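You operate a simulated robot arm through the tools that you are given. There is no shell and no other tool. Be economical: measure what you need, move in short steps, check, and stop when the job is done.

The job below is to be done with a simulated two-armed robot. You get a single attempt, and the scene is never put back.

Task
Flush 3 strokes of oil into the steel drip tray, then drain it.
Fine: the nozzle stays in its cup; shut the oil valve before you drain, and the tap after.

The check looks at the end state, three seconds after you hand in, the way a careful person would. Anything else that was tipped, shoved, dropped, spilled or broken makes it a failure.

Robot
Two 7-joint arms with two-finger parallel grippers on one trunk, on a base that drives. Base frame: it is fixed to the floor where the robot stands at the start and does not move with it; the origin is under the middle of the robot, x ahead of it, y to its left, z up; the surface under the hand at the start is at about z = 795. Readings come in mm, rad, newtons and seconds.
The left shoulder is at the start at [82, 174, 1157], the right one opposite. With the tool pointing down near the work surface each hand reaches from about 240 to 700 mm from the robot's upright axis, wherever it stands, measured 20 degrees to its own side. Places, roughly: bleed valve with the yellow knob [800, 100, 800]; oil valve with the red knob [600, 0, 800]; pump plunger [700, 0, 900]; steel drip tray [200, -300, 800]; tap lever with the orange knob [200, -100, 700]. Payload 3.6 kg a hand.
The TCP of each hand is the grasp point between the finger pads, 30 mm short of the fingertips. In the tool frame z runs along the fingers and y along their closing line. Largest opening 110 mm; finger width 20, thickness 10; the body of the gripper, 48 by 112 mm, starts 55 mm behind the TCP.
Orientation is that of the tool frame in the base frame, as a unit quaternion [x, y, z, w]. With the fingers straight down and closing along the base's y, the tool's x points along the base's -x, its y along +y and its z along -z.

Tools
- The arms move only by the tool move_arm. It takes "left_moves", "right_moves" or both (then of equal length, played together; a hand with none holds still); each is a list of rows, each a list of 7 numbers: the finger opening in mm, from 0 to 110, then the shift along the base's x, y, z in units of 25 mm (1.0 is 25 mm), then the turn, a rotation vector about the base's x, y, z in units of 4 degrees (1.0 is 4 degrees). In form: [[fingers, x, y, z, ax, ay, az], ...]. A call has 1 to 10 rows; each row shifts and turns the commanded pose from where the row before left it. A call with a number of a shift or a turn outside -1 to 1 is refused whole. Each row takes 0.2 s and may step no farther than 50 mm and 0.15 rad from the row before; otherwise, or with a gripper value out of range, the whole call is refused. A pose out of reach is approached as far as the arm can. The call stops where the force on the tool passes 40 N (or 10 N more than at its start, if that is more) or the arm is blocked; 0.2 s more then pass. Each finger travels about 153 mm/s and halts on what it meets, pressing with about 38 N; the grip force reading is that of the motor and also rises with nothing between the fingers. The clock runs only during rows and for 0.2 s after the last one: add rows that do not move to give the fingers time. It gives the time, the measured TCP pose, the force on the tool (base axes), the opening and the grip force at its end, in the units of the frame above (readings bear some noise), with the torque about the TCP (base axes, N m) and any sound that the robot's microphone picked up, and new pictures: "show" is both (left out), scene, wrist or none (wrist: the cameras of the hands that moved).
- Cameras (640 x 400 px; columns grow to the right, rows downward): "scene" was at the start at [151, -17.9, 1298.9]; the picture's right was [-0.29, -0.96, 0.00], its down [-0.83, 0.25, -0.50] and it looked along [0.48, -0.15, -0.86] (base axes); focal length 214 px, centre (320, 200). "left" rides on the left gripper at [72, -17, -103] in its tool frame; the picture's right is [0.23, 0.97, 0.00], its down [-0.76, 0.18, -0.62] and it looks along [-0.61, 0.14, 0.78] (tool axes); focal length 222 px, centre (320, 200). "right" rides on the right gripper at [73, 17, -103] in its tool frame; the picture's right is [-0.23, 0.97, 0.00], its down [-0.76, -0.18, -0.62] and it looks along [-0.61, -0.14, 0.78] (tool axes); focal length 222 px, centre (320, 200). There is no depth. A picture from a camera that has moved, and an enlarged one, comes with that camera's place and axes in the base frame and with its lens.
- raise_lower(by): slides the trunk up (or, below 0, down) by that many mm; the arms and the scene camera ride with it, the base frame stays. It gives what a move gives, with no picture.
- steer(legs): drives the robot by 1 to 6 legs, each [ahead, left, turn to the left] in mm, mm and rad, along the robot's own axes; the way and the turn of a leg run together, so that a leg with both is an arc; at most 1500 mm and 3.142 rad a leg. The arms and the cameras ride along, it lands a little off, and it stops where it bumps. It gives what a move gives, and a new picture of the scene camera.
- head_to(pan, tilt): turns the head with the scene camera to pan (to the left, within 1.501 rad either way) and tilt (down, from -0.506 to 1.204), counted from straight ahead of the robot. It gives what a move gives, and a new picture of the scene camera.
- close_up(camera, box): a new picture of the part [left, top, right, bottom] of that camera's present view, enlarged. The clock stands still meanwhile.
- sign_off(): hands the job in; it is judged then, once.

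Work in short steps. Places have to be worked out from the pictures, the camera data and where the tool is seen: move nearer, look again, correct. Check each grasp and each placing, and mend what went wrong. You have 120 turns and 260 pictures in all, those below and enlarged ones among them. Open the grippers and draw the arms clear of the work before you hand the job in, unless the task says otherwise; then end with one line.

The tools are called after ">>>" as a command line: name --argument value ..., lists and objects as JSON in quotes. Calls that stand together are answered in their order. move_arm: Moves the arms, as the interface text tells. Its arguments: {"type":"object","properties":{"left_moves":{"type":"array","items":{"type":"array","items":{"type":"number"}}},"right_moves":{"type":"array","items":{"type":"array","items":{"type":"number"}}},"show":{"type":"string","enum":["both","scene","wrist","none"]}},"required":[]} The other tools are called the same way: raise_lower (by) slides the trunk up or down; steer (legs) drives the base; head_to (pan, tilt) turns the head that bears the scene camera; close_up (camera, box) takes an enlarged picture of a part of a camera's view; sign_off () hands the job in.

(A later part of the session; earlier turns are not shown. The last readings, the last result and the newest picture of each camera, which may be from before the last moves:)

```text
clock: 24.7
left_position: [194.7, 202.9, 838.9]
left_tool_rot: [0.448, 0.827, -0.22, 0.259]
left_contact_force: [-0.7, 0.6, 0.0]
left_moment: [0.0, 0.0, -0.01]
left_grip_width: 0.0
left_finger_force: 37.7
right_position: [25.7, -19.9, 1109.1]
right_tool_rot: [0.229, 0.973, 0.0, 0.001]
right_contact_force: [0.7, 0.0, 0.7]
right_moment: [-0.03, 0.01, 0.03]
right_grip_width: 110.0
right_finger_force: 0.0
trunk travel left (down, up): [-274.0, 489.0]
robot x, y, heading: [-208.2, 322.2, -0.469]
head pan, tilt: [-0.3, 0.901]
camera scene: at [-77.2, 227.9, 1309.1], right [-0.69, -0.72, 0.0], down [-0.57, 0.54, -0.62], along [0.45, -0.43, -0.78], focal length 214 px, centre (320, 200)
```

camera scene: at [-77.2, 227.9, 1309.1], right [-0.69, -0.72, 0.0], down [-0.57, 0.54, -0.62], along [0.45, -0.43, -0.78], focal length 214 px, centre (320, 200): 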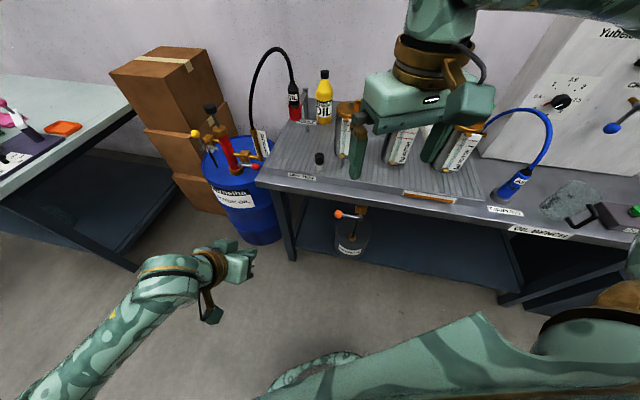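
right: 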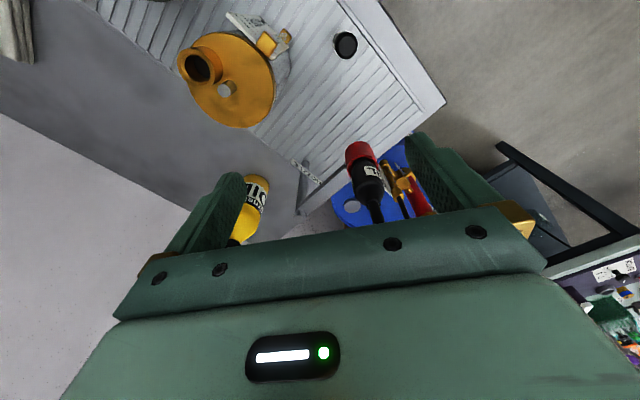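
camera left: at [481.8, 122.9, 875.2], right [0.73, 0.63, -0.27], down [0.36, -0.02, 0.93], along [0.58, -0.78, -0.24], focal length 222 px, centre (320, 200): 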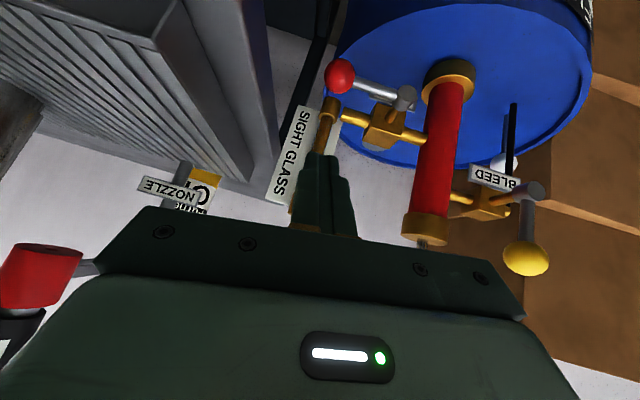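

>>> close_up --camera "scene" --box '[310, 180, 400, 265]'

>>> close_up --camera "scene" --box '[240, 100, 480, 260]'

```text
4.71 times, centred on (355, 222) of scene
camera zoom: at [-77.2, 227.9, 1309.1], right [-0.69, -0.72, 0.0], down [-0.57, 0.54, -0.62], along [0.45, -0.43, -0.78], focal length 1009 px, centre (155, 94)
```

zoom: 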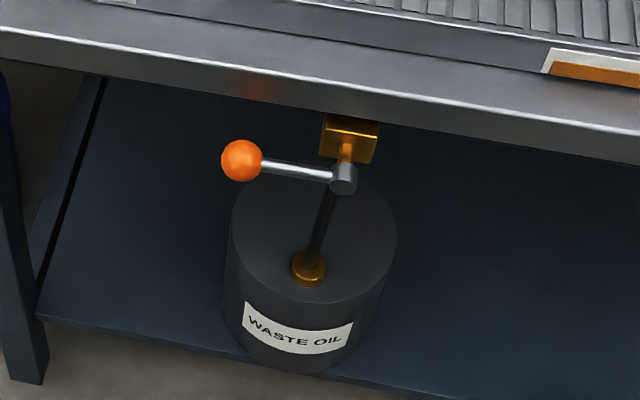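

```text
2.50 times, centred on (360, 180) of scene
camera zoom: at [-77.2, 227.9, 1309.1], right [-0.69, -0.72, 0.0], down [-0.57, 0.54, -0.62], along [0.45, -0.43, -0.78], focal length 536 px, centre (220, 250)
```

zoom: 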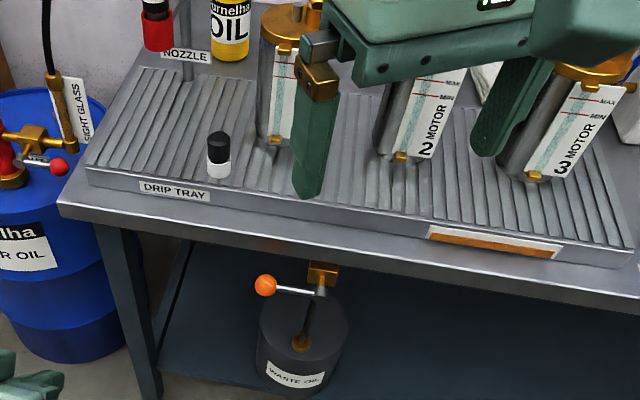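

The tap lever lies across its downpipe, so it is shut, and a waste-oil can stands below it. I look at the strip gauge on the tray front and at the nozzle in its cup.

>>> close_up --camera "scene" --box '[390, 180, 470, 215]'

>>> close_up --camera "scene" --box '[190, 90, 310, 190]'

```text
8.00 times, centred on (430, 198) of scene
camera zoom: at [-77.2, 227.9, 1309.1], right [-0.69, -0.72, 0.0], down [-0.57, 0.54, -0.62], along [0.45, -0.43, -0.78], focal length 1716 px, centre (-560, 220)
```

zoom: 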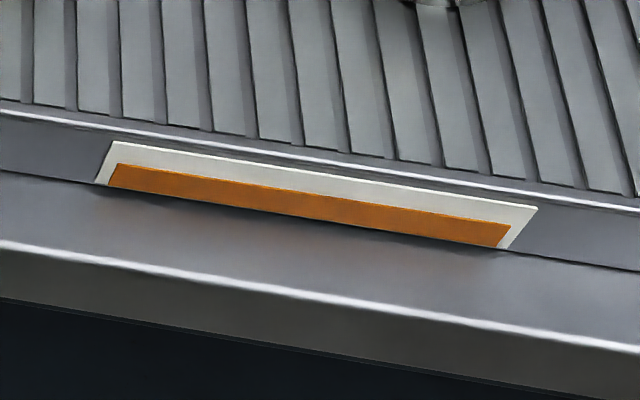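

```text
4.00 times, centred on (250, 140) of scene
camera zoom: at [-77.2, 227.9, 1309.1], right [-0.69, -0.72, 0.0], down [-0.57, 0.54, -0.62], along [0.45, -0.43, -0.78], focal length 858 px, centre (600, 440)
```

zoom: 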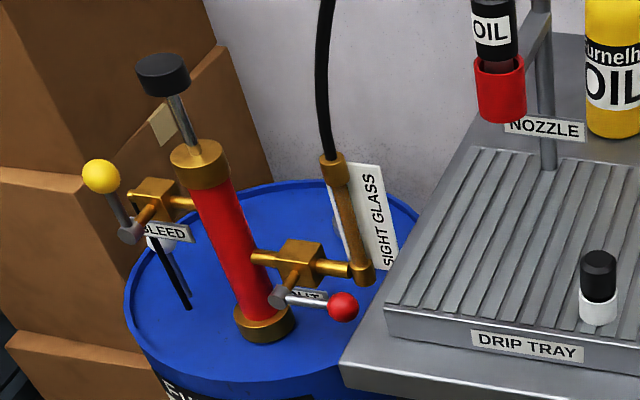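

The gauge on the tray front already shows some oil; I will watch it. I set the left hand upright again and raise it here, then drive back to the pump.

>>> move_arm --left_moves '[[60, 0, 0, 1, 0.8, 0.57, 0], [60, 0, 0, 1, 0.8, 0.57, 0], [60, 0, 0, 1, 0.8, 0.57, 0.9], [60, 0, 0, 1, 0.8, 0.57, 0.9], [60, 0, 0, 1, 0.8, 0.57, 0.9], [60, 0, 0, 1, 0.8, 0.57, 0.9], [60, 0, 0, 1, 0.8, 0.57, 0.9], [60, 0, 0, 0.5, 0.8, 0.57, 0.9], [60, 0, 0, 0.5, 0.8, 0.57, 0.9], [60, 0, 0, 0, 0.8, 0.57, 0.9]]' --show "none"

>>> steer --legs '[[400, 0, 0]]'

>>> head_to --pan 0.1 --tilt 0.9

>>> close_up --camera "left" --box '[0, 0, 640, 400]'

```text
clock: 26.9
left_position: [194.8, 202.7, 1039.2]
left_tool_rot: [0.228, 0.974, -0.014, 0.003]
left_contact_force: [-0.4, -0.6, -0.9]
left_moment: [0.0, 0.02, -0.01]
left_grip_width: 60.0
left_finger_force: 0.1
right_position: [25.9, -19.6, 1110.5]
right_tool_rot: [0.229, 0.973, -0.001, 0.0]
right_contact_force: [0.2, 0.0, 0.2]
right_moment: [0.04, 0.01, -0.03]
right_grip_width: 109.7
right_finger_force: 0.1
trunk travel left (down, up): [-274.0, 489.0]
robot x, y, heading: [-208.2, 319.8, -0.463]
head pan, tilt: [-0.3, 0.901]
```

```text
clock: 29.4
left_position: [553.7, 22.8, 1039.0]
left_tool_rot: [0.229, 0.973, -0.013, 0.003]
left_contact_force: [-0.4, 0.5, -0.4]
left_moment: [0.01, 0.01, 0.01]
left_grip_width: 60.2
left_finger_force: 0.1
right_position: [386.1, -201.7, 1110.8]
right_tool_rot: [0.23, 0.973, 0.0, 0.0]
right_contact_force: [0.3, -0.4, 0.2]
right_moment: [0.01, -0.01, 0.01]
right_grip_width: 110.1
right_finger_force: 0.1
trunk travel left (down, up): [-274.0, 489.0]
robot x, y, heading: [153.0, 140.4, -0.459]
head pan, tilt: [-0.3, 0.901]
camera scene: at [282.8, 47.4, 1309.0], right [-0.69, -0.72, 0.0], down [-0.57, 0.54, -0.62], along [0.45, -0.43, -0.78], focal length 214 px, centre (320, 200)
```

scene: 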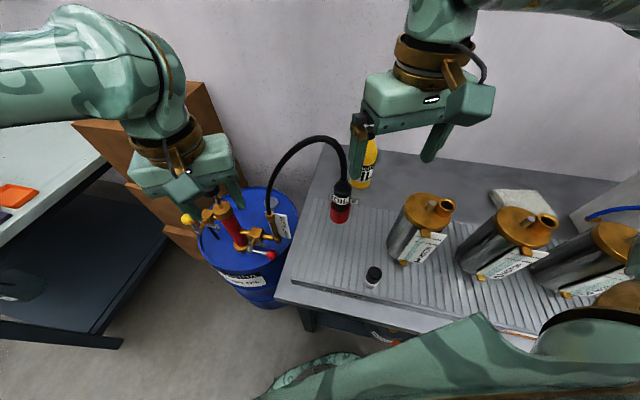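

```text
clock: 30.2
left_position: [554.0, 21.6, 1038.2]
left_tool_rot: [0.229, 0.973, -0.014, 0.003]
left_contact_force: [0.3, -0.4, 0.8]
left_moment: [0.0, 0.01, -0.01]
left_grip_width: 59.8
left_finger_force: 0.1
right_position: [385.0, -199.6, 1109.3]
right_tool_rot: [0.23, 0.973, 0.0, 0.0]
right_contact_force: [0.0, 0.6, -1.0]
right_moment: [-0.02, 0.01, -0.02]
right_grip_width: 110.1
right_finger_force: 0.0
trunk travel left (down, up): [-274.0, 489.0]
robot x, y, heading: [150.3, 137.6, -0.463]
head pan, tilt: [0.099, 0.901]
camera scene: at [298.1, 73.0, 1309.1], right [-0.36, -0.93, 0.0], down [-0.73, 0.28, -0.62], along [0.58, -0.22, -0.78], focal length 214 px, centre (320, 200)
```

scene: 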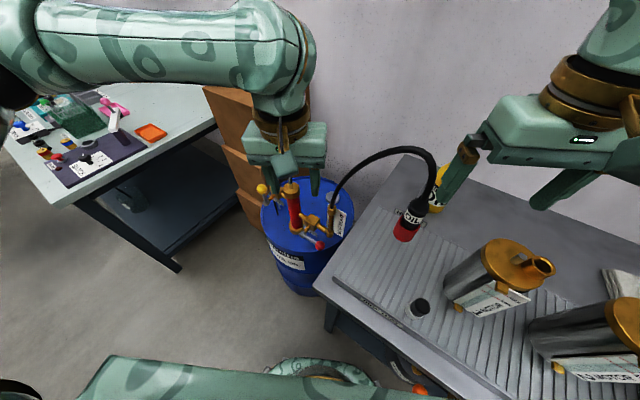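

```text
1.00 times, centred on (320, 200) of left (not enlarged: the box is as wide or as high as the picture)
camera zoom: at [481.8, 42.8, 1141.1], right [0.23, 0.97, -0.03], down [0.76, -0.16, 0.63], along [0.61, -0.17, -0.78], focal length 222 px, centre (320, 200)
```

zoom: 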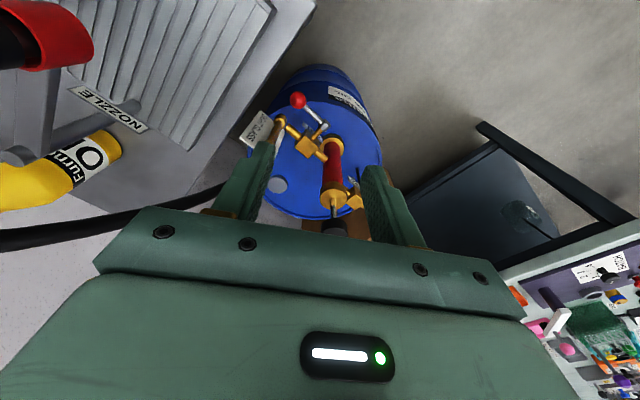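

I move the left hand over the plunger at (731, 4), with the fingers open 70 mm, staying high.

>>> move_arm --left_moves '[[80, 0.9, -0.09, 0, 0, 0, 0], [80, 0.9, -0.09, 0, 0, 0, 0], [80, 0.9, -0.09, 0, 0, 0, 0], [80, 0.9, -0.09, 0, 0, 0, 0], [80, 0.9, -0.09, 0, 0, 0, 0], [80, 0.9, -0.09, -0.3, 0, 0, 0], [80, 0.85, -0.09, -0.3, 0, 0, 0], [80, 0.8, -0.09, -0.3, 0, 0, 0]]' --show "wrist"

>>> close_up --camera "scene" --box '[240, 120, 360, 260]'

```text
clock: 32.0
left_position: [730.4, 4.7, 1014.8]
left_tool_rot: [0.229, 0.973, -0.013, 0.002]
left_contact_force: [0.4, 0.7, 0.8]
left_moment: [0.04, 0.0, 0.01]
left_grip_width: 79.8
left_finger_force: 0.1
right_position: [385.8, -199.5, 1109.6]
right_tool_rot: [0.23, 0.973, 0.0, 0.001]
right_contact_force: [1.1, 0.2, -1.0]
right_moment: [0.0, -0.02, -0.02]
right_grip_width: 110.0
right_finger_force: 0.1
trunk travel left (down, up): [-274.0, 489.0]
robot x, y, heading: [148.9, 140.1, -0.465]
head pan, tilt: [0.099, 0.901]
camera left: at [657.8, 25.3, 1118.1], right [0.23, 0.97, -0.03], down [0.76, -0.16, 0.63], along [0.6, -0.17, -0.78], focal length 222 px, centre (320, 200)
```

left: 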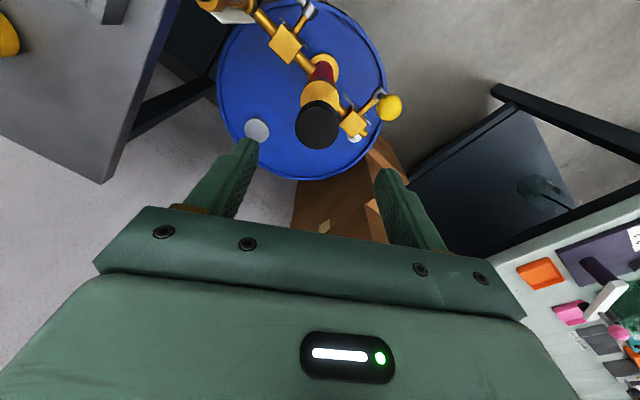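

```text
2.86 times, centred on (300, 190) of scene
camera zoom: at [298.6, 73.0, 1309.0], right [-0.36, -0.93, 0.0], down [-0.73, 0.28, -0.62], along [0.58, -0.22, -0.78], focal length 613 px, centre (377, 229)
```

zoom: 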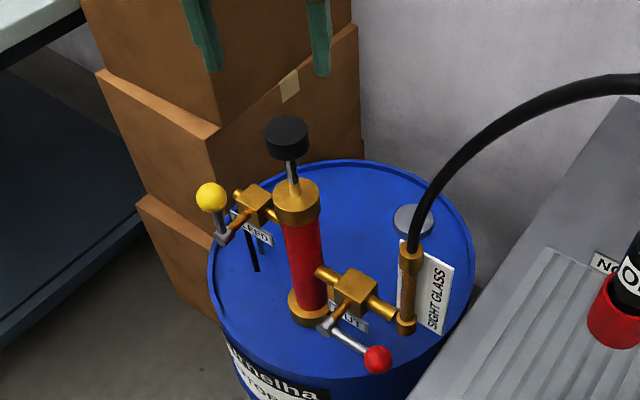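

The plunger head is at about (728, 0, 914), 40 mm wide, with the collar top near z 835. I come down to z 932 so that the fingertips stay above the collar at full stroke, then grip the head.

>>> move_arm --left_moves '[[80, -0.1, -0.18, -0.8, 0, 0, 0], [80, 0, 0, -0.85, 0, 0, 0], [80, 0, 0, -0.85, 0, 0, 0], [80, 0, 0, -0.8, 0, 0, 0], [20, 0, 0, 0, 0, 0, 0], [20, 0, 0, 0, 0, 0, 0], [20, 0, 0, 0, 0, 0, 0]]' --show "wrist"

>>> close_up --camera "scene" --box '[240, 120, 360, 260]'

```text
clock: 33.6
left_position: [728.7, 1.2, 933.8]
left_tool_rot: [0.228, 0.974, -0.014, 0.003]
left_contact_force: [4.4, 7.7, -2.7]
left_moment: [0.28, -0.92, 0.09]
left_grip_width: 40.6
left_finger_force: 45.0
right_position: [385.2, -198.9, 1109.6]
right_tool_rot: [0.229, 0.973, -0.001, -0.001]
right_contact_force: [-0.6, 0.4, 0.1]
right_moment: [0.03, -0.02, 0.04]
right_grip_width: 110.2
right_finger_force: 0.1
trunk travel left (down, up): [-274.0, 489.0]
robot x, y, heading: [147.9, 139.1, -0.464]
head pan, tilt: [0.099, 0.901]
camera left: at [656.4, 21.4, 1035.7], right [0.23, 0.97, -0.03], down [0.76, -0.16, 0.63], along [0.61, -0.17, -0.78], focal length 222 px, centre (320, 200)
```

left: 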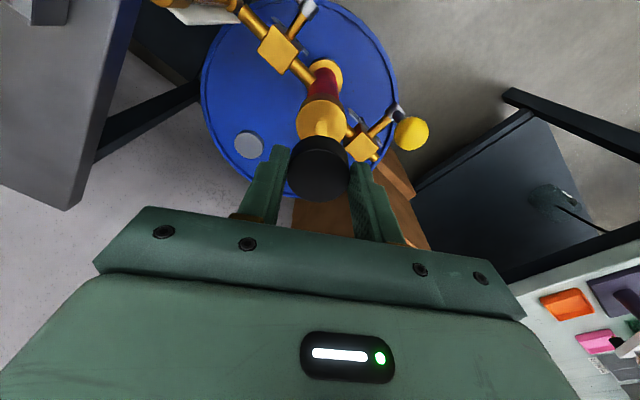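

```text
2.86 times, centred on (300, 190) of scene
camera zoom: at [299.0, 74.2, 1309.0], right [-0.36, -0.93, 0.0], down [-0.73, 0.28, -0.62], along [0.58, -0.22, -0.78], focal length 613 px, centre (377, 229)
```

zoom: 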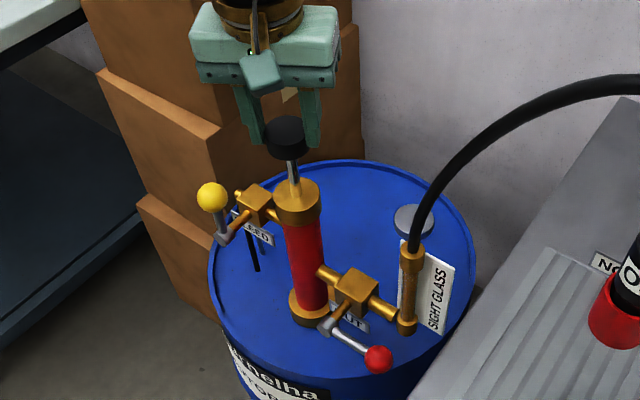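

The head is gripped at 40.6 mm. I press down 50 mm in steps and watch the force.

>>> move_arm --left_moves '[[20, 0, 0, -0.4, 0, 0, 0], [20, 0, 0, -0.4, 0, 0, 0], [20, 0, 0, -0.4, 0, 0, 0], [20, 0, 0, -0.4, 0, 0, 0], [20, 0, 0, -0.4, 0, 0, 0]]' --show "wrist"

>>> close_up --camera "scene" --box '[240, 120, 360, 260]'

```text
clock: 34.8
left_position: [728.3, 0.8, 883.9]
left_tool_rot: [0.228, 0.974, -0.014, 0.004]
left_contact_force: [12.8, 9.6, 7.9]
left_moment: [0.49, -0.37, -0.24]
left_grip_width: 40.5
left_finger_force: 45.1
right_position: [385.9, -198.4, 1109.6]
right_tool_rot: [0.23, 0.973, -0.001, 0.0]
right_contact_force: [0.0, 0.5, 0.2]
right_moment: [0.0, 0.01, -0.02]
right_grip_width: 110.0
right_finger_force: 0.1
trunk travel left (down, up): [-274.0, 489.0]
robot x, y, heading: [148.8, 140.6, -0.468]
head pan, tilt: [0.099, 0.901]
camera left: at [656.3, 21.8, 985.9], right [0.23, 0.97, -0.03], down [0.76, -0.16, 0.63], along [0.61, -0.17, -0.78], focal length 222 px, centre (320, 200)
```

left: 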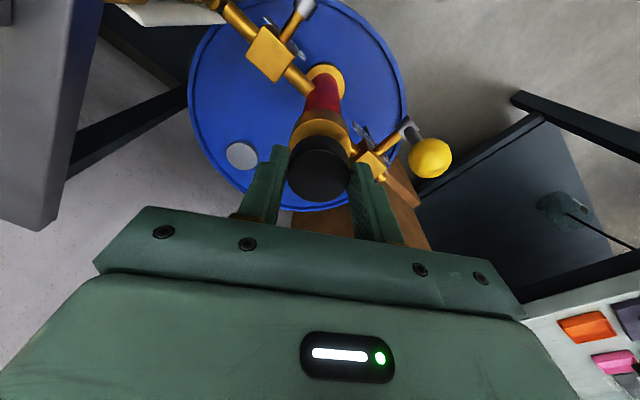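

```text
2.86 times, centred on (300, 190) of scene
camera zoom: at [299.0, 74.5, 1309.1], right [-0.36, -0.93, 0.0], down [-0.73, 0.28, -0.62], along [0.58, -0.22, -0.78], focal length 613 px, centre (377, 229)
```

zoom: 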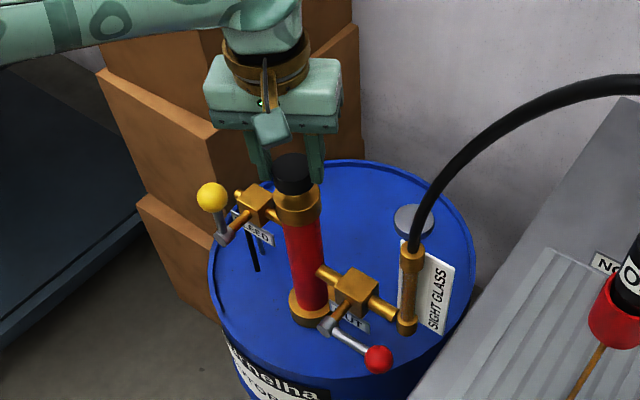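

Oil is streaming from the nozzle into the tray, so pressing down delivers. I go on down in small steps to the end of the stroke.

>>> move_arm --left_moves '[[20, 0, 0, -0.2, 0, 0, 0], [20, 0, 0, -0.2, 0, 0, 0], [20, 0, 0, -0.2, 0, 0, 0], [20, 0, 0, -0.2, 0, 0, 0]]' --show "none"

>>> close_up --camera "scene" --box '[240, 120, 440, 260]'

```text
clock: 35.4
left_position: [727.6, 2.2, 881.7]
left_tool_rot: [0.226, 0.974, -0.017, 0.008]
left_contact_force: [-6.9, 9.9, 18.4]
left_moment: [0.91, 0.32, -0.04]
left_grip_width: 40.6
left_finger_force: 45.2
right_position: [383.6, -198.0, 1110.2]
right_tool_rot: [0.229, 0.973, 0.0, 0.002]
right_contact_force: [-0.5, 0.0, -0.6]
right_moment: [0.01, 0.01, 0.05]
right_grip_width: 109.9
right_finger_force: 0.0
trunk travel left (down, up): [-274.0, 489.0]
robot x, y, heading: [151.8, 141.7, -0.462]
head pan, tilt: [0.099, 0.901]
stopped in row 2 (left hand): the force on the tool passed its limit at 41 N (the readings are from after the stop); the commanded pose is now the measured one
```

```text
2.86 times, centred on (340, 190) of scene
camera zoom: at [295.5, 75.0, 1309.5], right [-0.36, -0.93, 0.0], down [-0.73, 0.28, -0.62], along [0.58, -0.22, -0.78], focal length 613 px, centre (263, 229)
```

zoom: 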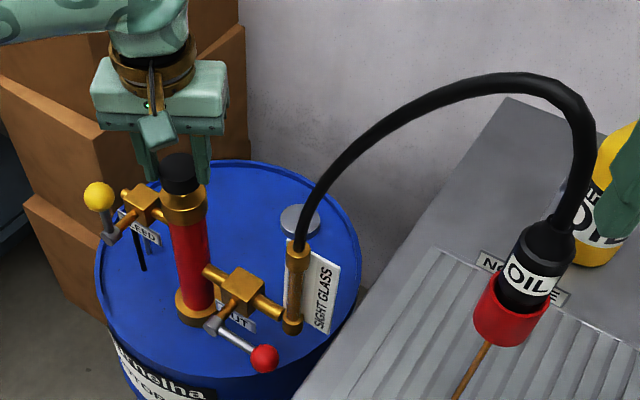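

Bottom stop reached at z ≈ 882: one full stroke. I pull back up to the top stop near z 934, slipping being the check.

>>> move_arm --left_moves '[[20, 0, 0, 0, 0, 0, 0], [20, 0, 0, 0.4, 0, 0, 0], [20, 0, 0, 0.4, 0, 0, 0], [20, 0, 0, 0.4, 0, 0, 0], [20, 0, 0, 0.4, 0, 0, 0], [20, 0, 0, 0.4, 0, 0, 0], [20, 0, 0, 0.2, 0, 0, 0], [20, 0, 0, 0.1, 0, 0, 0]]' --show "none"

>>> close_up --camera "scene" --box '[240, 120, 440, 260]'

```text
clock: 37.2
left_position: [729.1, 1.2, 933.8]
left_tool_rot: [0.229, 0.973, -0.014, 0.004]
left_contact_force: [-12.0, 12.6, -27.0]
left_moment: [0.75, 0.42, -0.12]
left_grip_width: 40.9
left_finger_force: 44.8
right_position: [387.1, -197.6, 1109.8]
right_tool_rot: [0.23, 0.973, -0.001, 0.0]
right_contact_force: [-0.4, 0.0, 0.0]
right_moment: [0.01, 0.01, -0.01]
right_grip_width: 110.0
right_finger_force: 0.1
trunk travel left (down, up): [-274.0, 489.0]
robot x, y, heading: [148.7, 138.2, -0.463]
head pan, tilt: [0.099, 0.901]
```

```text
2.86 times, centred on (340, 190) of scene
camera zoom: at [299.3, 74.3, 1308.5], right [-0.36, -0.93, 0.0], down [-0.73, 0.28, -0.62], along [0.58, -0.22, -0.78], focal length 613 px, centre (263, 229)
```

zoom: 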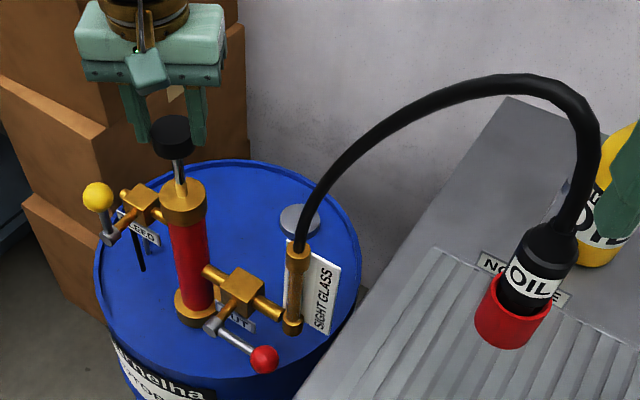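

Back at the top stop with the head still gripped. I check the sight glass before the second stroke.

>>> close_up --camera "scene" --box '[315, 190, 355, 230]'

```text
10.00 times, centred on (335, 210) of scene
camera zoom: at [299.3, 74.3, 1308.5], right [-0.36, -0.93, 0.0], down [-0.73, 0.28, -0.62], along [0.58, -0.22, -0.78], focal length 2145 px, centre (170, 100)
```

zoom: 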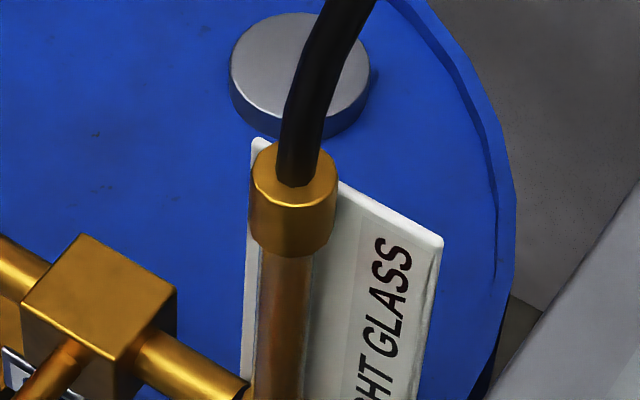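

>>> close_up --camera "scene" --box '[310, 195, 370, 250]'

```text
7.27 times, centred on (340, 222) of scene
camera zoom: at [299.3, 74.3, 1308.5], right [-0.36, -0.93, 0.0], down [-0.73, 0.28, -0.62], along [0.58, -0.22, -0.78], focal length 1560 px, centre (174, 36)
```

zoom: 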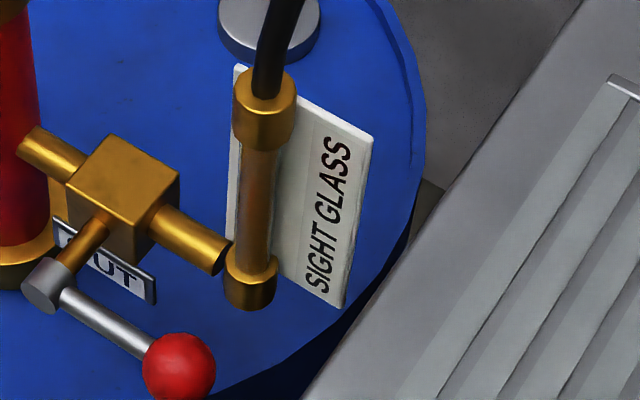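

The glass is brown all the way, so it is oil. Second stroke: press down to the stop.

>>> move_arm --left_moves '[[20, 0, 0, -0.4, 0, 0, 0], [20, 0, 0, -0.4, 0, 0, 0], [20, 0, 0, -0.4, 0, 0, 0], [20, 0, 0, -0.4, 0, 0, 0], [20, 0, 0, -0.4, 0, 0, 0], [20, 0, 0, -0.15, 0, 0, 0], [20, 0, 0, -0.15, 0, 0, 0]]' --show "none"

>>> close_up --camera "scene" --box '[240, 120, 440, 260]'

```text
clock: 38.8
left_position: [729.9, 0.7, 882.8]
left_tool_rot: [0.227, 0.974, -0.018, 0.01]
left_contact_force: [4.1, 11.8, 28.6]
left_moment: [0.87, 0.24, -0.09]
left_grip_width: 40.7
left_finger_force: 44.7
right_position: [383.6, -197.5, 1110.5]
right_tool_rot: [0.23, 0.973, -0.001, 0.001]
right_contact_force: [-0.1, -0.4, -0.1]
right_moment: [-0.01, -0.02, -0.02]
right_grip_width: 110.4
right_finger_force: 0.0
trunk travel left (down, up): [-274.0, 489.0]
robot x, y, heading: [149.9, 138.3, -0.463]
head pan, tilt: [0.099, 0.901]
```

```text
2.86 times, centred on (340, 190) of scene
camera zoom: at [296.1, 75.5, 1309.9], right [-0.36, -0.93, 0.0], down [-0.73, 0.28, -0.62], along [0.58, -0.22, -0.78], focal length 613 px, centre (263, 229)
```

zoom: 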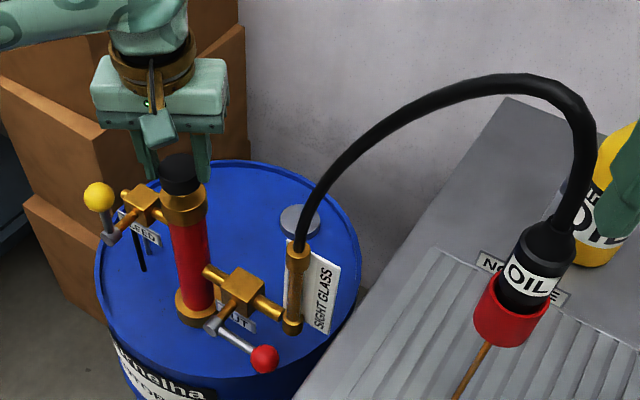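

Second stroke delivered oil. I pull up to the top stop again.

>>> move_arm --left_moves '[[20, 0, 0, 0, 0, 0, 0], [20, 0, 0, 0.4, 0, 0, 0], [20, 0, 0, 0.4, 0, 0, 0], [20, 0, 0, 0.4, 0, 0, 0], [20, 0, 0, 0.4, 0, 0, 0], [20, 0, 0, 0.4, 0, 0, 0], [20, 0, 0, 0.15, 0, 0, 0], [20, 0, 0, 0.1, 0, 0, 0]]' --show "none"

>>> close_up --camera "scene" --box '[240, 120, 440, 260]'

```text
clock: 40.6
left_position: [729.4, 0.9, 933.7]
left_tool_rot: [0.23, 0.973, -0.016, 0.005]
left_contact_force: [-0.2, 8.6, -11.9]
left_moment: [-0.08, -0.96, -0.15]
left_grip_width: 40.3
left_finger_force: 44.8
right_position: [386.6, -198.8, 1108.6]
right_tool_rot: [0.23, 0.973, -0.001, 0.0]
right_contact_force: [-0.8, -0.4, 0.9]
right_moment: [0.01, -0.01, -0.02]
right_grip_width: 110.1
right_finger_force: 0.1
trunk travel left (down, up): [-274.0, 489.0]
robot x, y, heading: [148.3, 138.9, -0.464]
head pan, tilt: [0.099, 0.901]
```

```text
2.86 times, centred on (340, 190) of scene
camera zoom: at [299.3, 74.2, 1308.7], right [-0.36, -0.93, 0.0], down [-0.73, 0.28, -0.62], along [0.58, -0.22, -0.78], focal length 613 px, centre (263, 229)
```

zoom: 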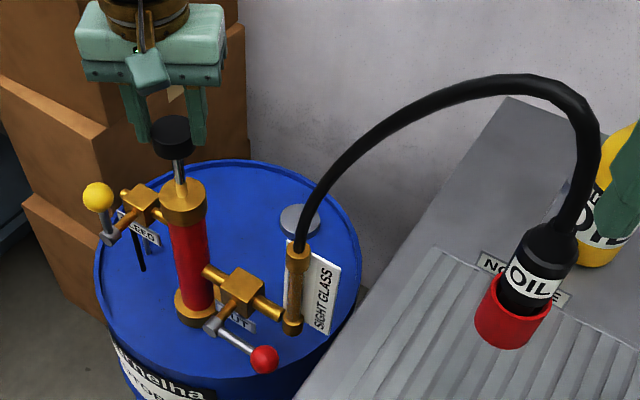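

Top again; the glass looks slightly mottled, so I check it closely.

>>> close_up --camera "scene" --box '[315, 195, 350, 230]'

```text
11.43 times, centred on (332, 212) of scene
camera zoom: at [299.3, 74.2, 1308.7], right [-0.36, -0.93, 0.0], down [-0.73, 0.28, -0.62], along [0.58, -0.22, -0.78], focal length 2451 px, centre (177, 57)
```

zoom: 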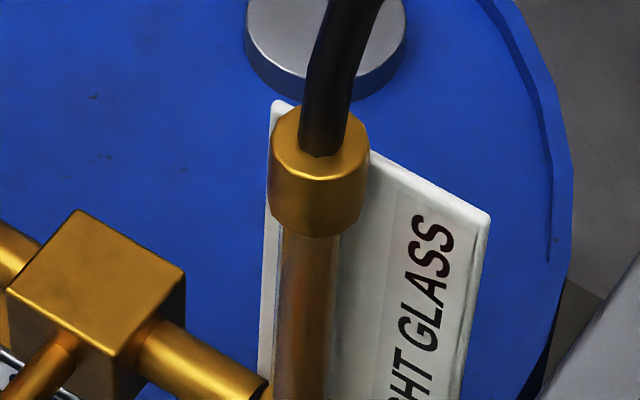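

It is full of oil. Third stroke: press down to the stop and hold a moment.

>>> move_arm --left_moves '[[20, 0, 0, -0.4, 0, 0, 0], [20, 0, 0, -0.4, 0, 0, 0], [20, 0, 0, -0.4, 0, 0, 0], [20, 0, 0, -0.4, 0, 0, 0], [20, 0, 0, -0.4, 0, 0, 0], [20, 0, 0, -0.15, 0, 0, 0], [20, 0, 0, -0.15, 0, 0, 0]]' --show "none"

>>> close_up --camera "scene" --box '[240, 120, 440, 260]'

```text
clock: 42.2
left_position: [729.5, 1.0, 880.9]
left_tool_rot: [0.228, 0.974, -0.018, 0.011]
left_contact_force: [8.0, 11.6, 34.4]
left_moment: [0.87, -0.14, -0.11]
left_grip_width: 40.8
left_finger_force: 44.7
right_position: [383.2, -197.1, 1112.0]
right_tool_rot: [0.229, 0.973, -0.001, 0.002]
right_contact_force: [-0.1, 0.3, 0.4]
right_moment: [0.0, -0.01, -0.01]
right_grip_width: 110.1
right_finger_force: 0.1
trunk travel left (down, up): [-274.0, 489.0]
robot x, y, heading: [151.3, 139.5, -0.463]
head pan, tilt: [0.099, 0.901]
```

```text
2.86 times, centred on (340, 190) of scene
camera zoom: at [295.9, 75.6, 1310.0], right [-0.36, -0.93, 0.0], down [-0.73, 0.28, -0.62], along [0.58, -0.22, -0.78], focal length 613 px, centre (263, 229)
```

zoom: 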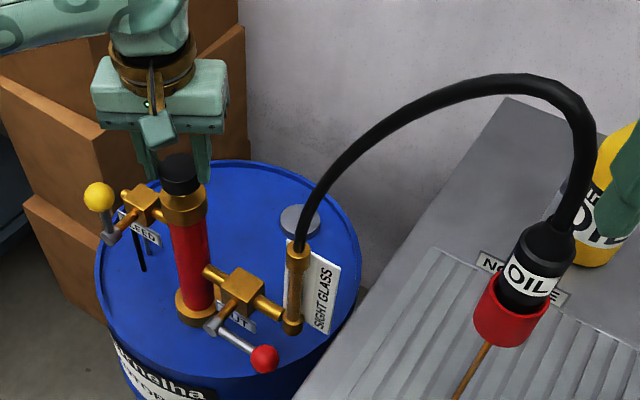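

All three strokes are delivered. I leave the plunger down, open the fingers and lift clear.

>>> move_arm --left_moves '[[80, 0, 0, 0, 0, 0, 0], [80, 0, 0, 0, 0, 0, 0], [80, 0, 0, 0.6, 0, 0, 0], [80, 0, 0, 1, 0, 0, 0], [80, 0, 0, 1, 0, 0, 0], [80, -0.5, 0, 1, 0, 0, 0], [60, -1, 0, 0.8, 0, 0, 0], [60, -1, 0, 0, 0, 0, 0], [60, -1, 0, 0, 0, 0, 0], [0, -1, 0, 0, 0, 0, 0]]' --show "scene"

>>> close_up --camera "scene" --box '[240, 120, 440, 260]'

```text
clock: 44.4
left_position: [616.2, 0.8, 987.8]
left_tool_rot: [0.228, 0.974, -0.016, 0.006]
left_contact_force: [0.2, 0.5, 0.4]
left_moment: [-0.03, -0.01, 0.01]
left_grip_width: 0.0
left_finger_force: 38.3
right_position: [386.6, -199.0, 1110.2]
right_tool_rot: [0.23, 0.973, -0.001, 0.0]
right_contact_force: [0.6, -1.0, -1.5]
right_moment: [-0.02, 0.02, -0.04]
right_grip_width: 109.9
right_finger_force: 0.1
trunk travel left (down, up): [-274.0, 489.0]
robot x, y, heading: [150.6, 139.5, -0.459]
head pan, tilt: [0.099, 0.901]
camera scene: at [297.9, 73.2, 1309.1], right [-0.36, -0.93, 0.0], down [-0.73, 0.28, -0.62], along [0.58, -0.22, -0.78], focal length 214 px, centre (320, 200)
```

scene: 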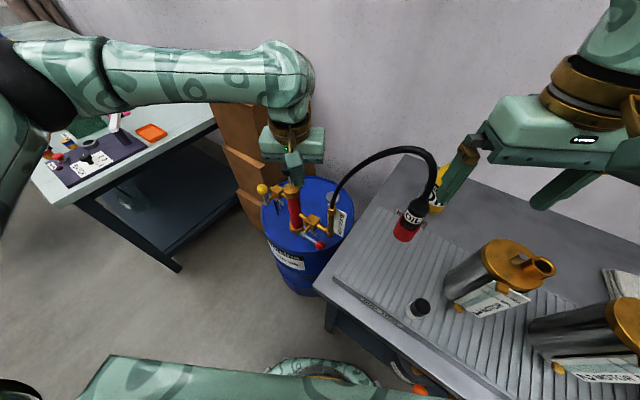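

```text
2.86 times, centred on (340, 190) of scene
camera zoom: at [297.9, 73.2, 1309.1], right [-0.36, -0.93, 0.0], down [-0.73, 0.28, -0.62], along [0.58, -0.22, -0.78], focal length 613 px, centre (263, 229)
```

zoom: 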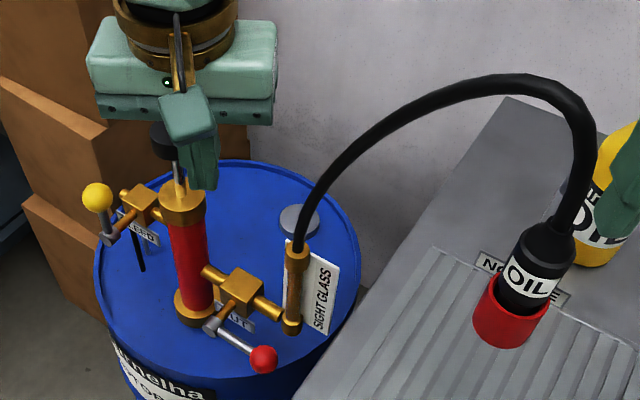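

The plunger sprang back up by itself and the stream has stopped. Now I shut the oil valve: I tilt the left hand again in front of the drum so that I can come under the red ball.

>>> move_arm --left_moves '[[0, -0.4, 0.14, 0, -0.8, -0.57, -0.9], [0, -0.4, 0.14, -0.2, -0.8, -0.57, -0.9], [0, -0.4, 0.14, -0.3, -0.8, -0.57, -0.9], [0, -0.3, 0.14, -0.4, -0.8, -0.57, -0.9], [0, -0.3, 0.14, -0.4, -0.8, -0.57, -0.9], [0, -0.3, 0.14, -0.4, -0.8, -0.57, -0.9], [0, -0.2, 0.14, -0.4, -0.8, -0.57, -0.9], [0, -0.2, 0.14, -0.4, -0.8, -0.57, -0.9], [0, -0.2, 0.16, -0.5, -0.8, -0.57, 0], [0, -0.14, 0.16, -0.5, -0.8, -0.57, 0]]' --show "wrist"

```text
clock: 46.6
left_position: [546.9, 35.8, 899.9]
left_tool_rot: [0.448, 0.825, -0.223, 0.263]
left_contact_force: [0.0, -0.4, 0.9]
left_moment: [-0.01, 0.01, -0.01]
left_grip_width: 0.0
left_finger_force: 37.5
right_position: [386.0, -200.1, 1110.2]
right_tool_rot: [0.231, 0.973, 0.0, 0.0]
right_contact_force: [-0.7, 0.8, -0.9]
right_moment: [-0.01, -0.01, 0.02]
right_grip_width: 110.2
right_finger_force: 0.0
trunk travel left (down, up): [-274.0, 489.0]
robot x, y, heading: [148.2, 141.0, -0.466]
head pan, tilt: [0.099, 0.901]
camera left: at [474.3, 135.0, 935.7], right [0.73, 0.63, -0.27], down [0.36, -0.01, 0.93], along [0.58, -0.78, -0.23], focal length 222 px, centre (320, 200)
```

left: 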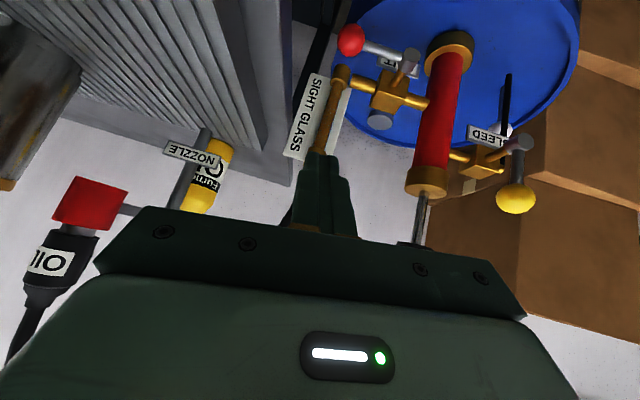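

I tilt a little more and go straight down in front of the drum to z ≈ 690.

>>> move_arm --left_moves '[[0, 0, 0, -0.9, -0.8, -0.57, 0], [0, 0, 0, -0.9, -0.8, -0.57, 0], [0, 0, 0, -0.9, -0.4, -0.3, 0], [0, 0, 0, -0.9, 0, 0, 0], [0, 0, 0, -0.9, 0, 0, 0], [0, 0, 0, -0.9, 0, 0, 0], [0, 0, 0, -0.9, 0, 0, 0], [0, 0, 0, -0.9, 0, 0, 0], [0, 0, 0, -0.9, 0, 0, 0]]' --show "both"

>>> close_up --camera "scene" --box '[260, 160, 400, 280]'

```text
clock: 48.6
left_position: [546.5, 36.5, 698.4]
left_tool_rot: [0.44, 0.794, -0.256, 0.333]
left_contact_force: [0.3, 0.0, -0.1]
left_moment: [0.02, 0.04, 0.02]
left_grip_width: 0.0
left_finger_force: 38.0
right_position: [385.3, -198.9, 1110.6]
right_tool_rot: [0.23, 0.973, 0.0, 0.0]
right_contact_force: [-0.3, -0.4, -0.3]
right_moment: [0.01, -0.02, 0.02]
right_grip_width: 110.0
right_finger_force: 0.0
trunk travel left (down, up): [-274.0, 489.0]
robot x, y, heading: [149.9, 141.8, -0.462]
head pan, tilt: [0.099, 0.901]
camera scene: at [298.1, 73.4, 1309.1], right [-0.36, -0.93, 0.0], down [-0.73, 0.28, -0.62], along [0.58, -0.22, -0.78], focal length 214 px, centre (320, 200)
camera left: at [471.8, 138.9, 711.3], right [0.76, 0.59, -0.28], down [0.26, 0.12, 0.96], along [0.6, -0.8, -0.06], focal length 222 px, centre (320, 200)
```

scene: 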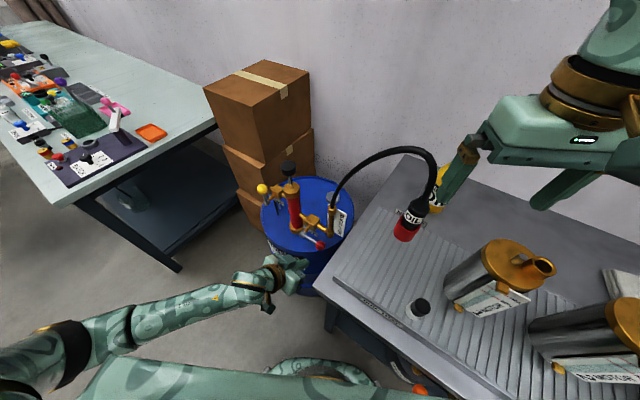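
left: 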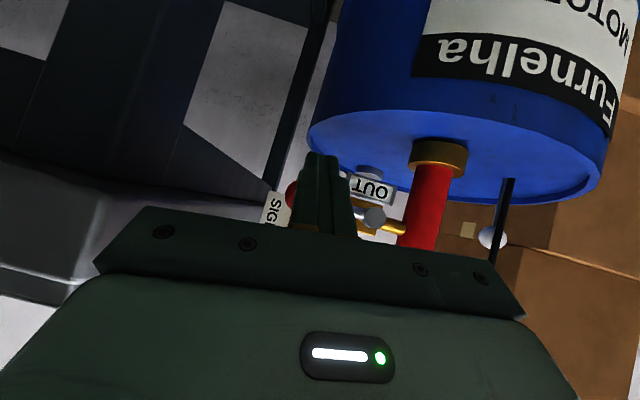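

```text
3.33 times, centred on (330, 220) of scene
camera zoom: at [298.1, 73.4, 1309.1], right [-0.36, -0.93, 0.0], down [-0.73, 0.28, -0.62], along [0.58, -0.22, -0.78], focal length 715 px, centre (287, 133)
```

zoom: 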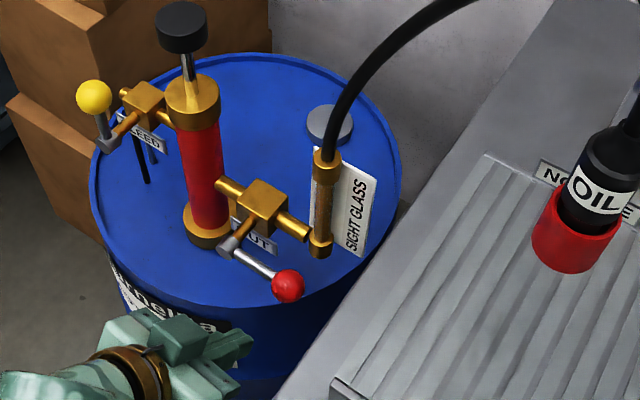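

The red ball is at about (578, -37, 702), straight ahead of the fingers. I lower 22 mm and slide in underneath it.

>>> move_arm --left_moves '[[0, 0, 0, -0.44, 0, 0, 0], [0, 0, 0, -0.44, 0, 0, 0], [0, 0.36, -0.83, 0, 0, 0, 0], [0, 0.36, -0.83, 0, 0, 0, 0], [0, 0.36, -0.83, 0, 0, 0, 0]]' --show "wrist"

>>> close_up --camera "scene" --box '[260, 160, 400, 280]'

```text
clock: 49.8
left_position: [573.0, -27.0, 676.1]
left_tool_rot: [0.44, 0.794, -0.256, 0.332]
left_contact_force: [-0.2, -0.6, -0.3]
left_moment: [-0.03, 0.0, -0.03]
left_grip_width: 0.0
left_finger_force: 37.6
right_position: [385.1, -199.0, 1109.4]
right_tool_rot: [0.23, 0.973, 0.0, 0.0]
right_contact_force: [0.0, -0.5, -0.7]
right_moment: [0.03, -0.02, 0.0]
right_grip_width: 109.9
right_finger_force: 0.0
trunk travel left (down, up): [-274.0, 489.0]
robot x, y, heading: [150.9, 141.0, -0.463]
head pan, tilt: [0.099, 0.901]
camera left: at [498.9, 75.6, 689.8], right [0.76, 0.59, -0.28], down [0.26, 0.12, 0.96], along [0.6, -0.8, -0.07], focal length 222 px, centre (320, 200)
```

left: 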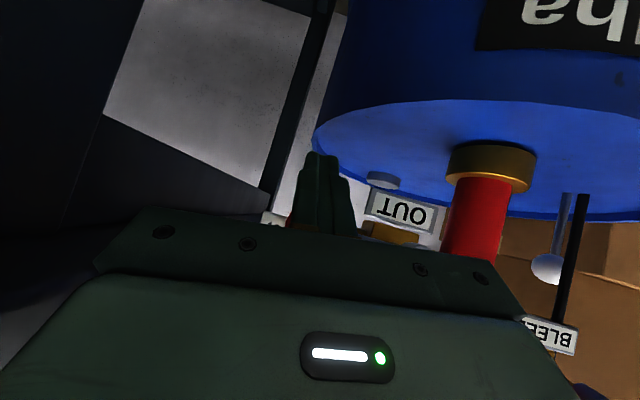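

```text
3.33 times, centred on (330, 220) of scene
camera zoom: at [298.2, 72.9, 1309.0], right [-0.36, -0.93, 0.0], down [-0.73, 0.28, -0.62], along [0.58, -0.22, -0.78], focal length 715 px, centre (287, 133)
```

zoom: 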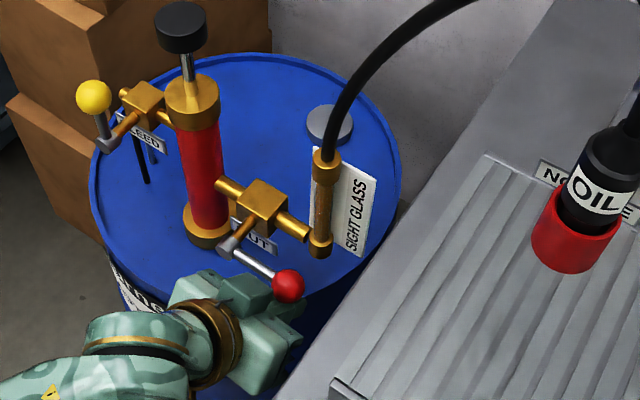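

The fingers are under the ball. I lift along the arc and check.

>>> move_arm --left_moves '[[0, -0.05, -0.03, 0.4, 0, 0, 0], [0, -0.08, -0.05, 0.45, 0, 0, 0], [0, -0.08, -0.05, 0.45, 0, 0, 0], [0, 0.08, 0.05, 0.4, 0, 0, 0]]' --show "wrist"

>>> close_up --camera "scene" --box '[260, 160, 400, 280]'

```text
clock: 50.8
left_position: [569.4, -28.6, 719.3]
left_tool_rot: [0.439, 0.794, -0.257, 0.333]
left_contact_force: [-0.6, 1.3, -1.2]
left_moment: [-0.02, 0.0, 0.02]
left_grip_width: 0.0
left_finger_force: 37.3
right_position: [384.3, -199.1, 1109.2]
right_tool_rot: [0.23, 0.973, 0.0, -0.001]
right_contact_force: [1.0, -0.1, -0.4]
right_moment: [-0.03, 0.0, 0.03]
right_grip_width: 110.0
right_finger_force: 0.1
trunk travel left (down, up): [-274.0, 489.0]
robot x, y, heading: [150.9, 138.1, -0.461]
head pan, tilt: [0.099, 0.901]
camera left: at [496.0, 73.4, 732.6], right [0.76, 0.59, -0.28], down [0.26, 0.12, 0.96], along [0.6, -0.8, -0.06], focal length 222 px, centre (320, 200)
```

left: 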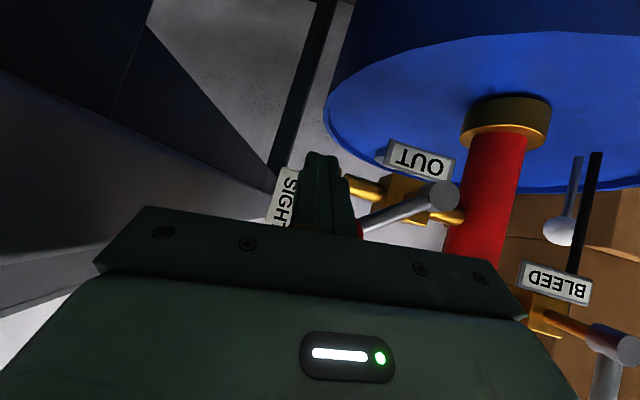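

```text
3.33 times, centred on (330, 220) of scene
camera zoom: at [298.2, 73.5, 1309.1], right [-0.36, -0.93, 0.0], down [-0.73, 0.28, -0.62], along [0.58, -0.22, -0.78], focal length 715 px, centre (287, 133)
```

zoom: 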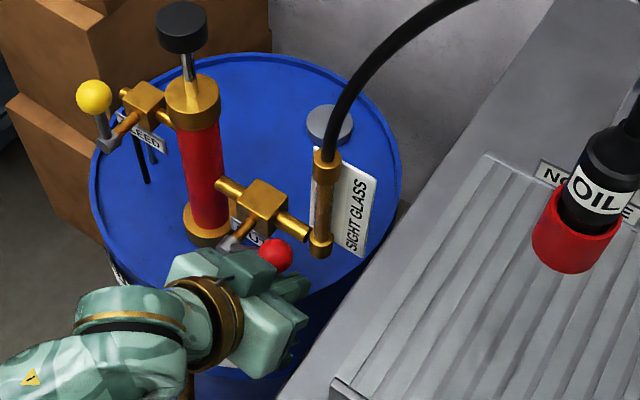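

The lever rises with the fingers. I continue the arc until it meets its shut stop.

>>> move_arm --left_moves '[[0, 0.14, 0.1, 0.57, 0, 0, 0], [0, 0.14, 0.1, 0.57, 0, 0, 0], [0, 0.28, 0.18, 0.38, 0, 0, 0], [0, 0.28, 0.18, 0.38, 0, 0, 0], [0, 0.4, 0.28, 0.2, 0, 0, 0], [0, 0.24, 0.16, 0, 0, 0, 0], [0, 0.24, 0.16, 0, 0, 0, 0], [0, 0.24, 0.16, 0, 0, 0, 0]]' --show "wrist"

>>> close_up --camera "scene" --box '[260, 160, 400, 280]'

```text
clock: 52.8
left_position: [609.2, -0.1, 771.7]
left_tool_rot: [0.442, 0.792, -0.265, 0.328]
left_contact_force: [-14.2, -4.0, 6.6]
left_moment: [0.01, -0.18, -0.05]
left_grip_width: 0.0
left_finger_force: 37.3
right_position: [382.3, -198.5, 1110.0]
right_tool_rot: [0.23, 0.973, 0.0, 0.0]
right_contact_force: [0.3, 0.7, 0.0]
right_moment: [-0.01, 0.01, -0.02]
right_grip_width: 110.1
right_finger_force: 0.1
trunk travel left (down, up): [-274.0, 489.0]
robot x, y, heading: [145.9, 136.8, -0.467]
head pan, tilt: [0.099, 0.901]
stopped in row 8 (left hand): the force on the tool passed its limit at 42 N (the readings are from after the stop); the commanded pose is now the measured one
camera left: at [537.3, 103.3, 785.4], right [0.76, 0.58, -0.3], down [0.28, 0.13, 0.95], along [0.59, -0.81, -0.06], focal length 222 px, centre (320, 200)
```

left: 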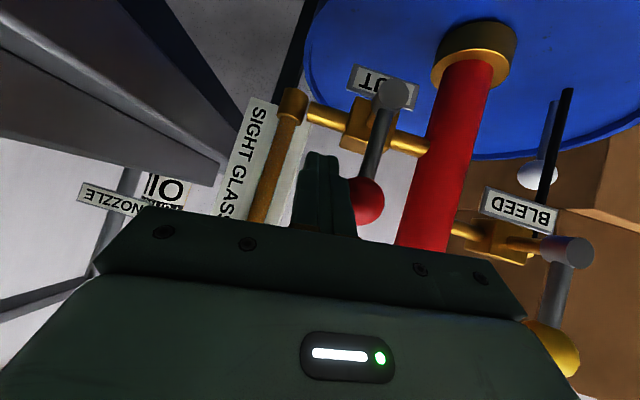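

```text
3.33 times, centred on (330, 220) of scene
camera zoom: at [296.3, 73.5, 1309.4], right [-0.36, -0.93, 0.0], down [-0.73, 0.28, -0.62], along [0.58, -0.22, -0.78], focal length 715 px, centre (287, 133)
```

zoom: 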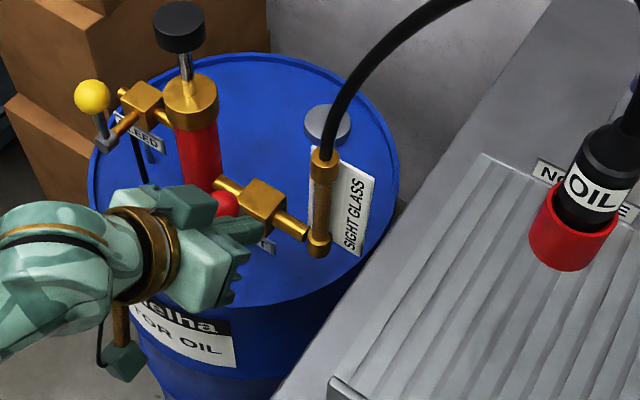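

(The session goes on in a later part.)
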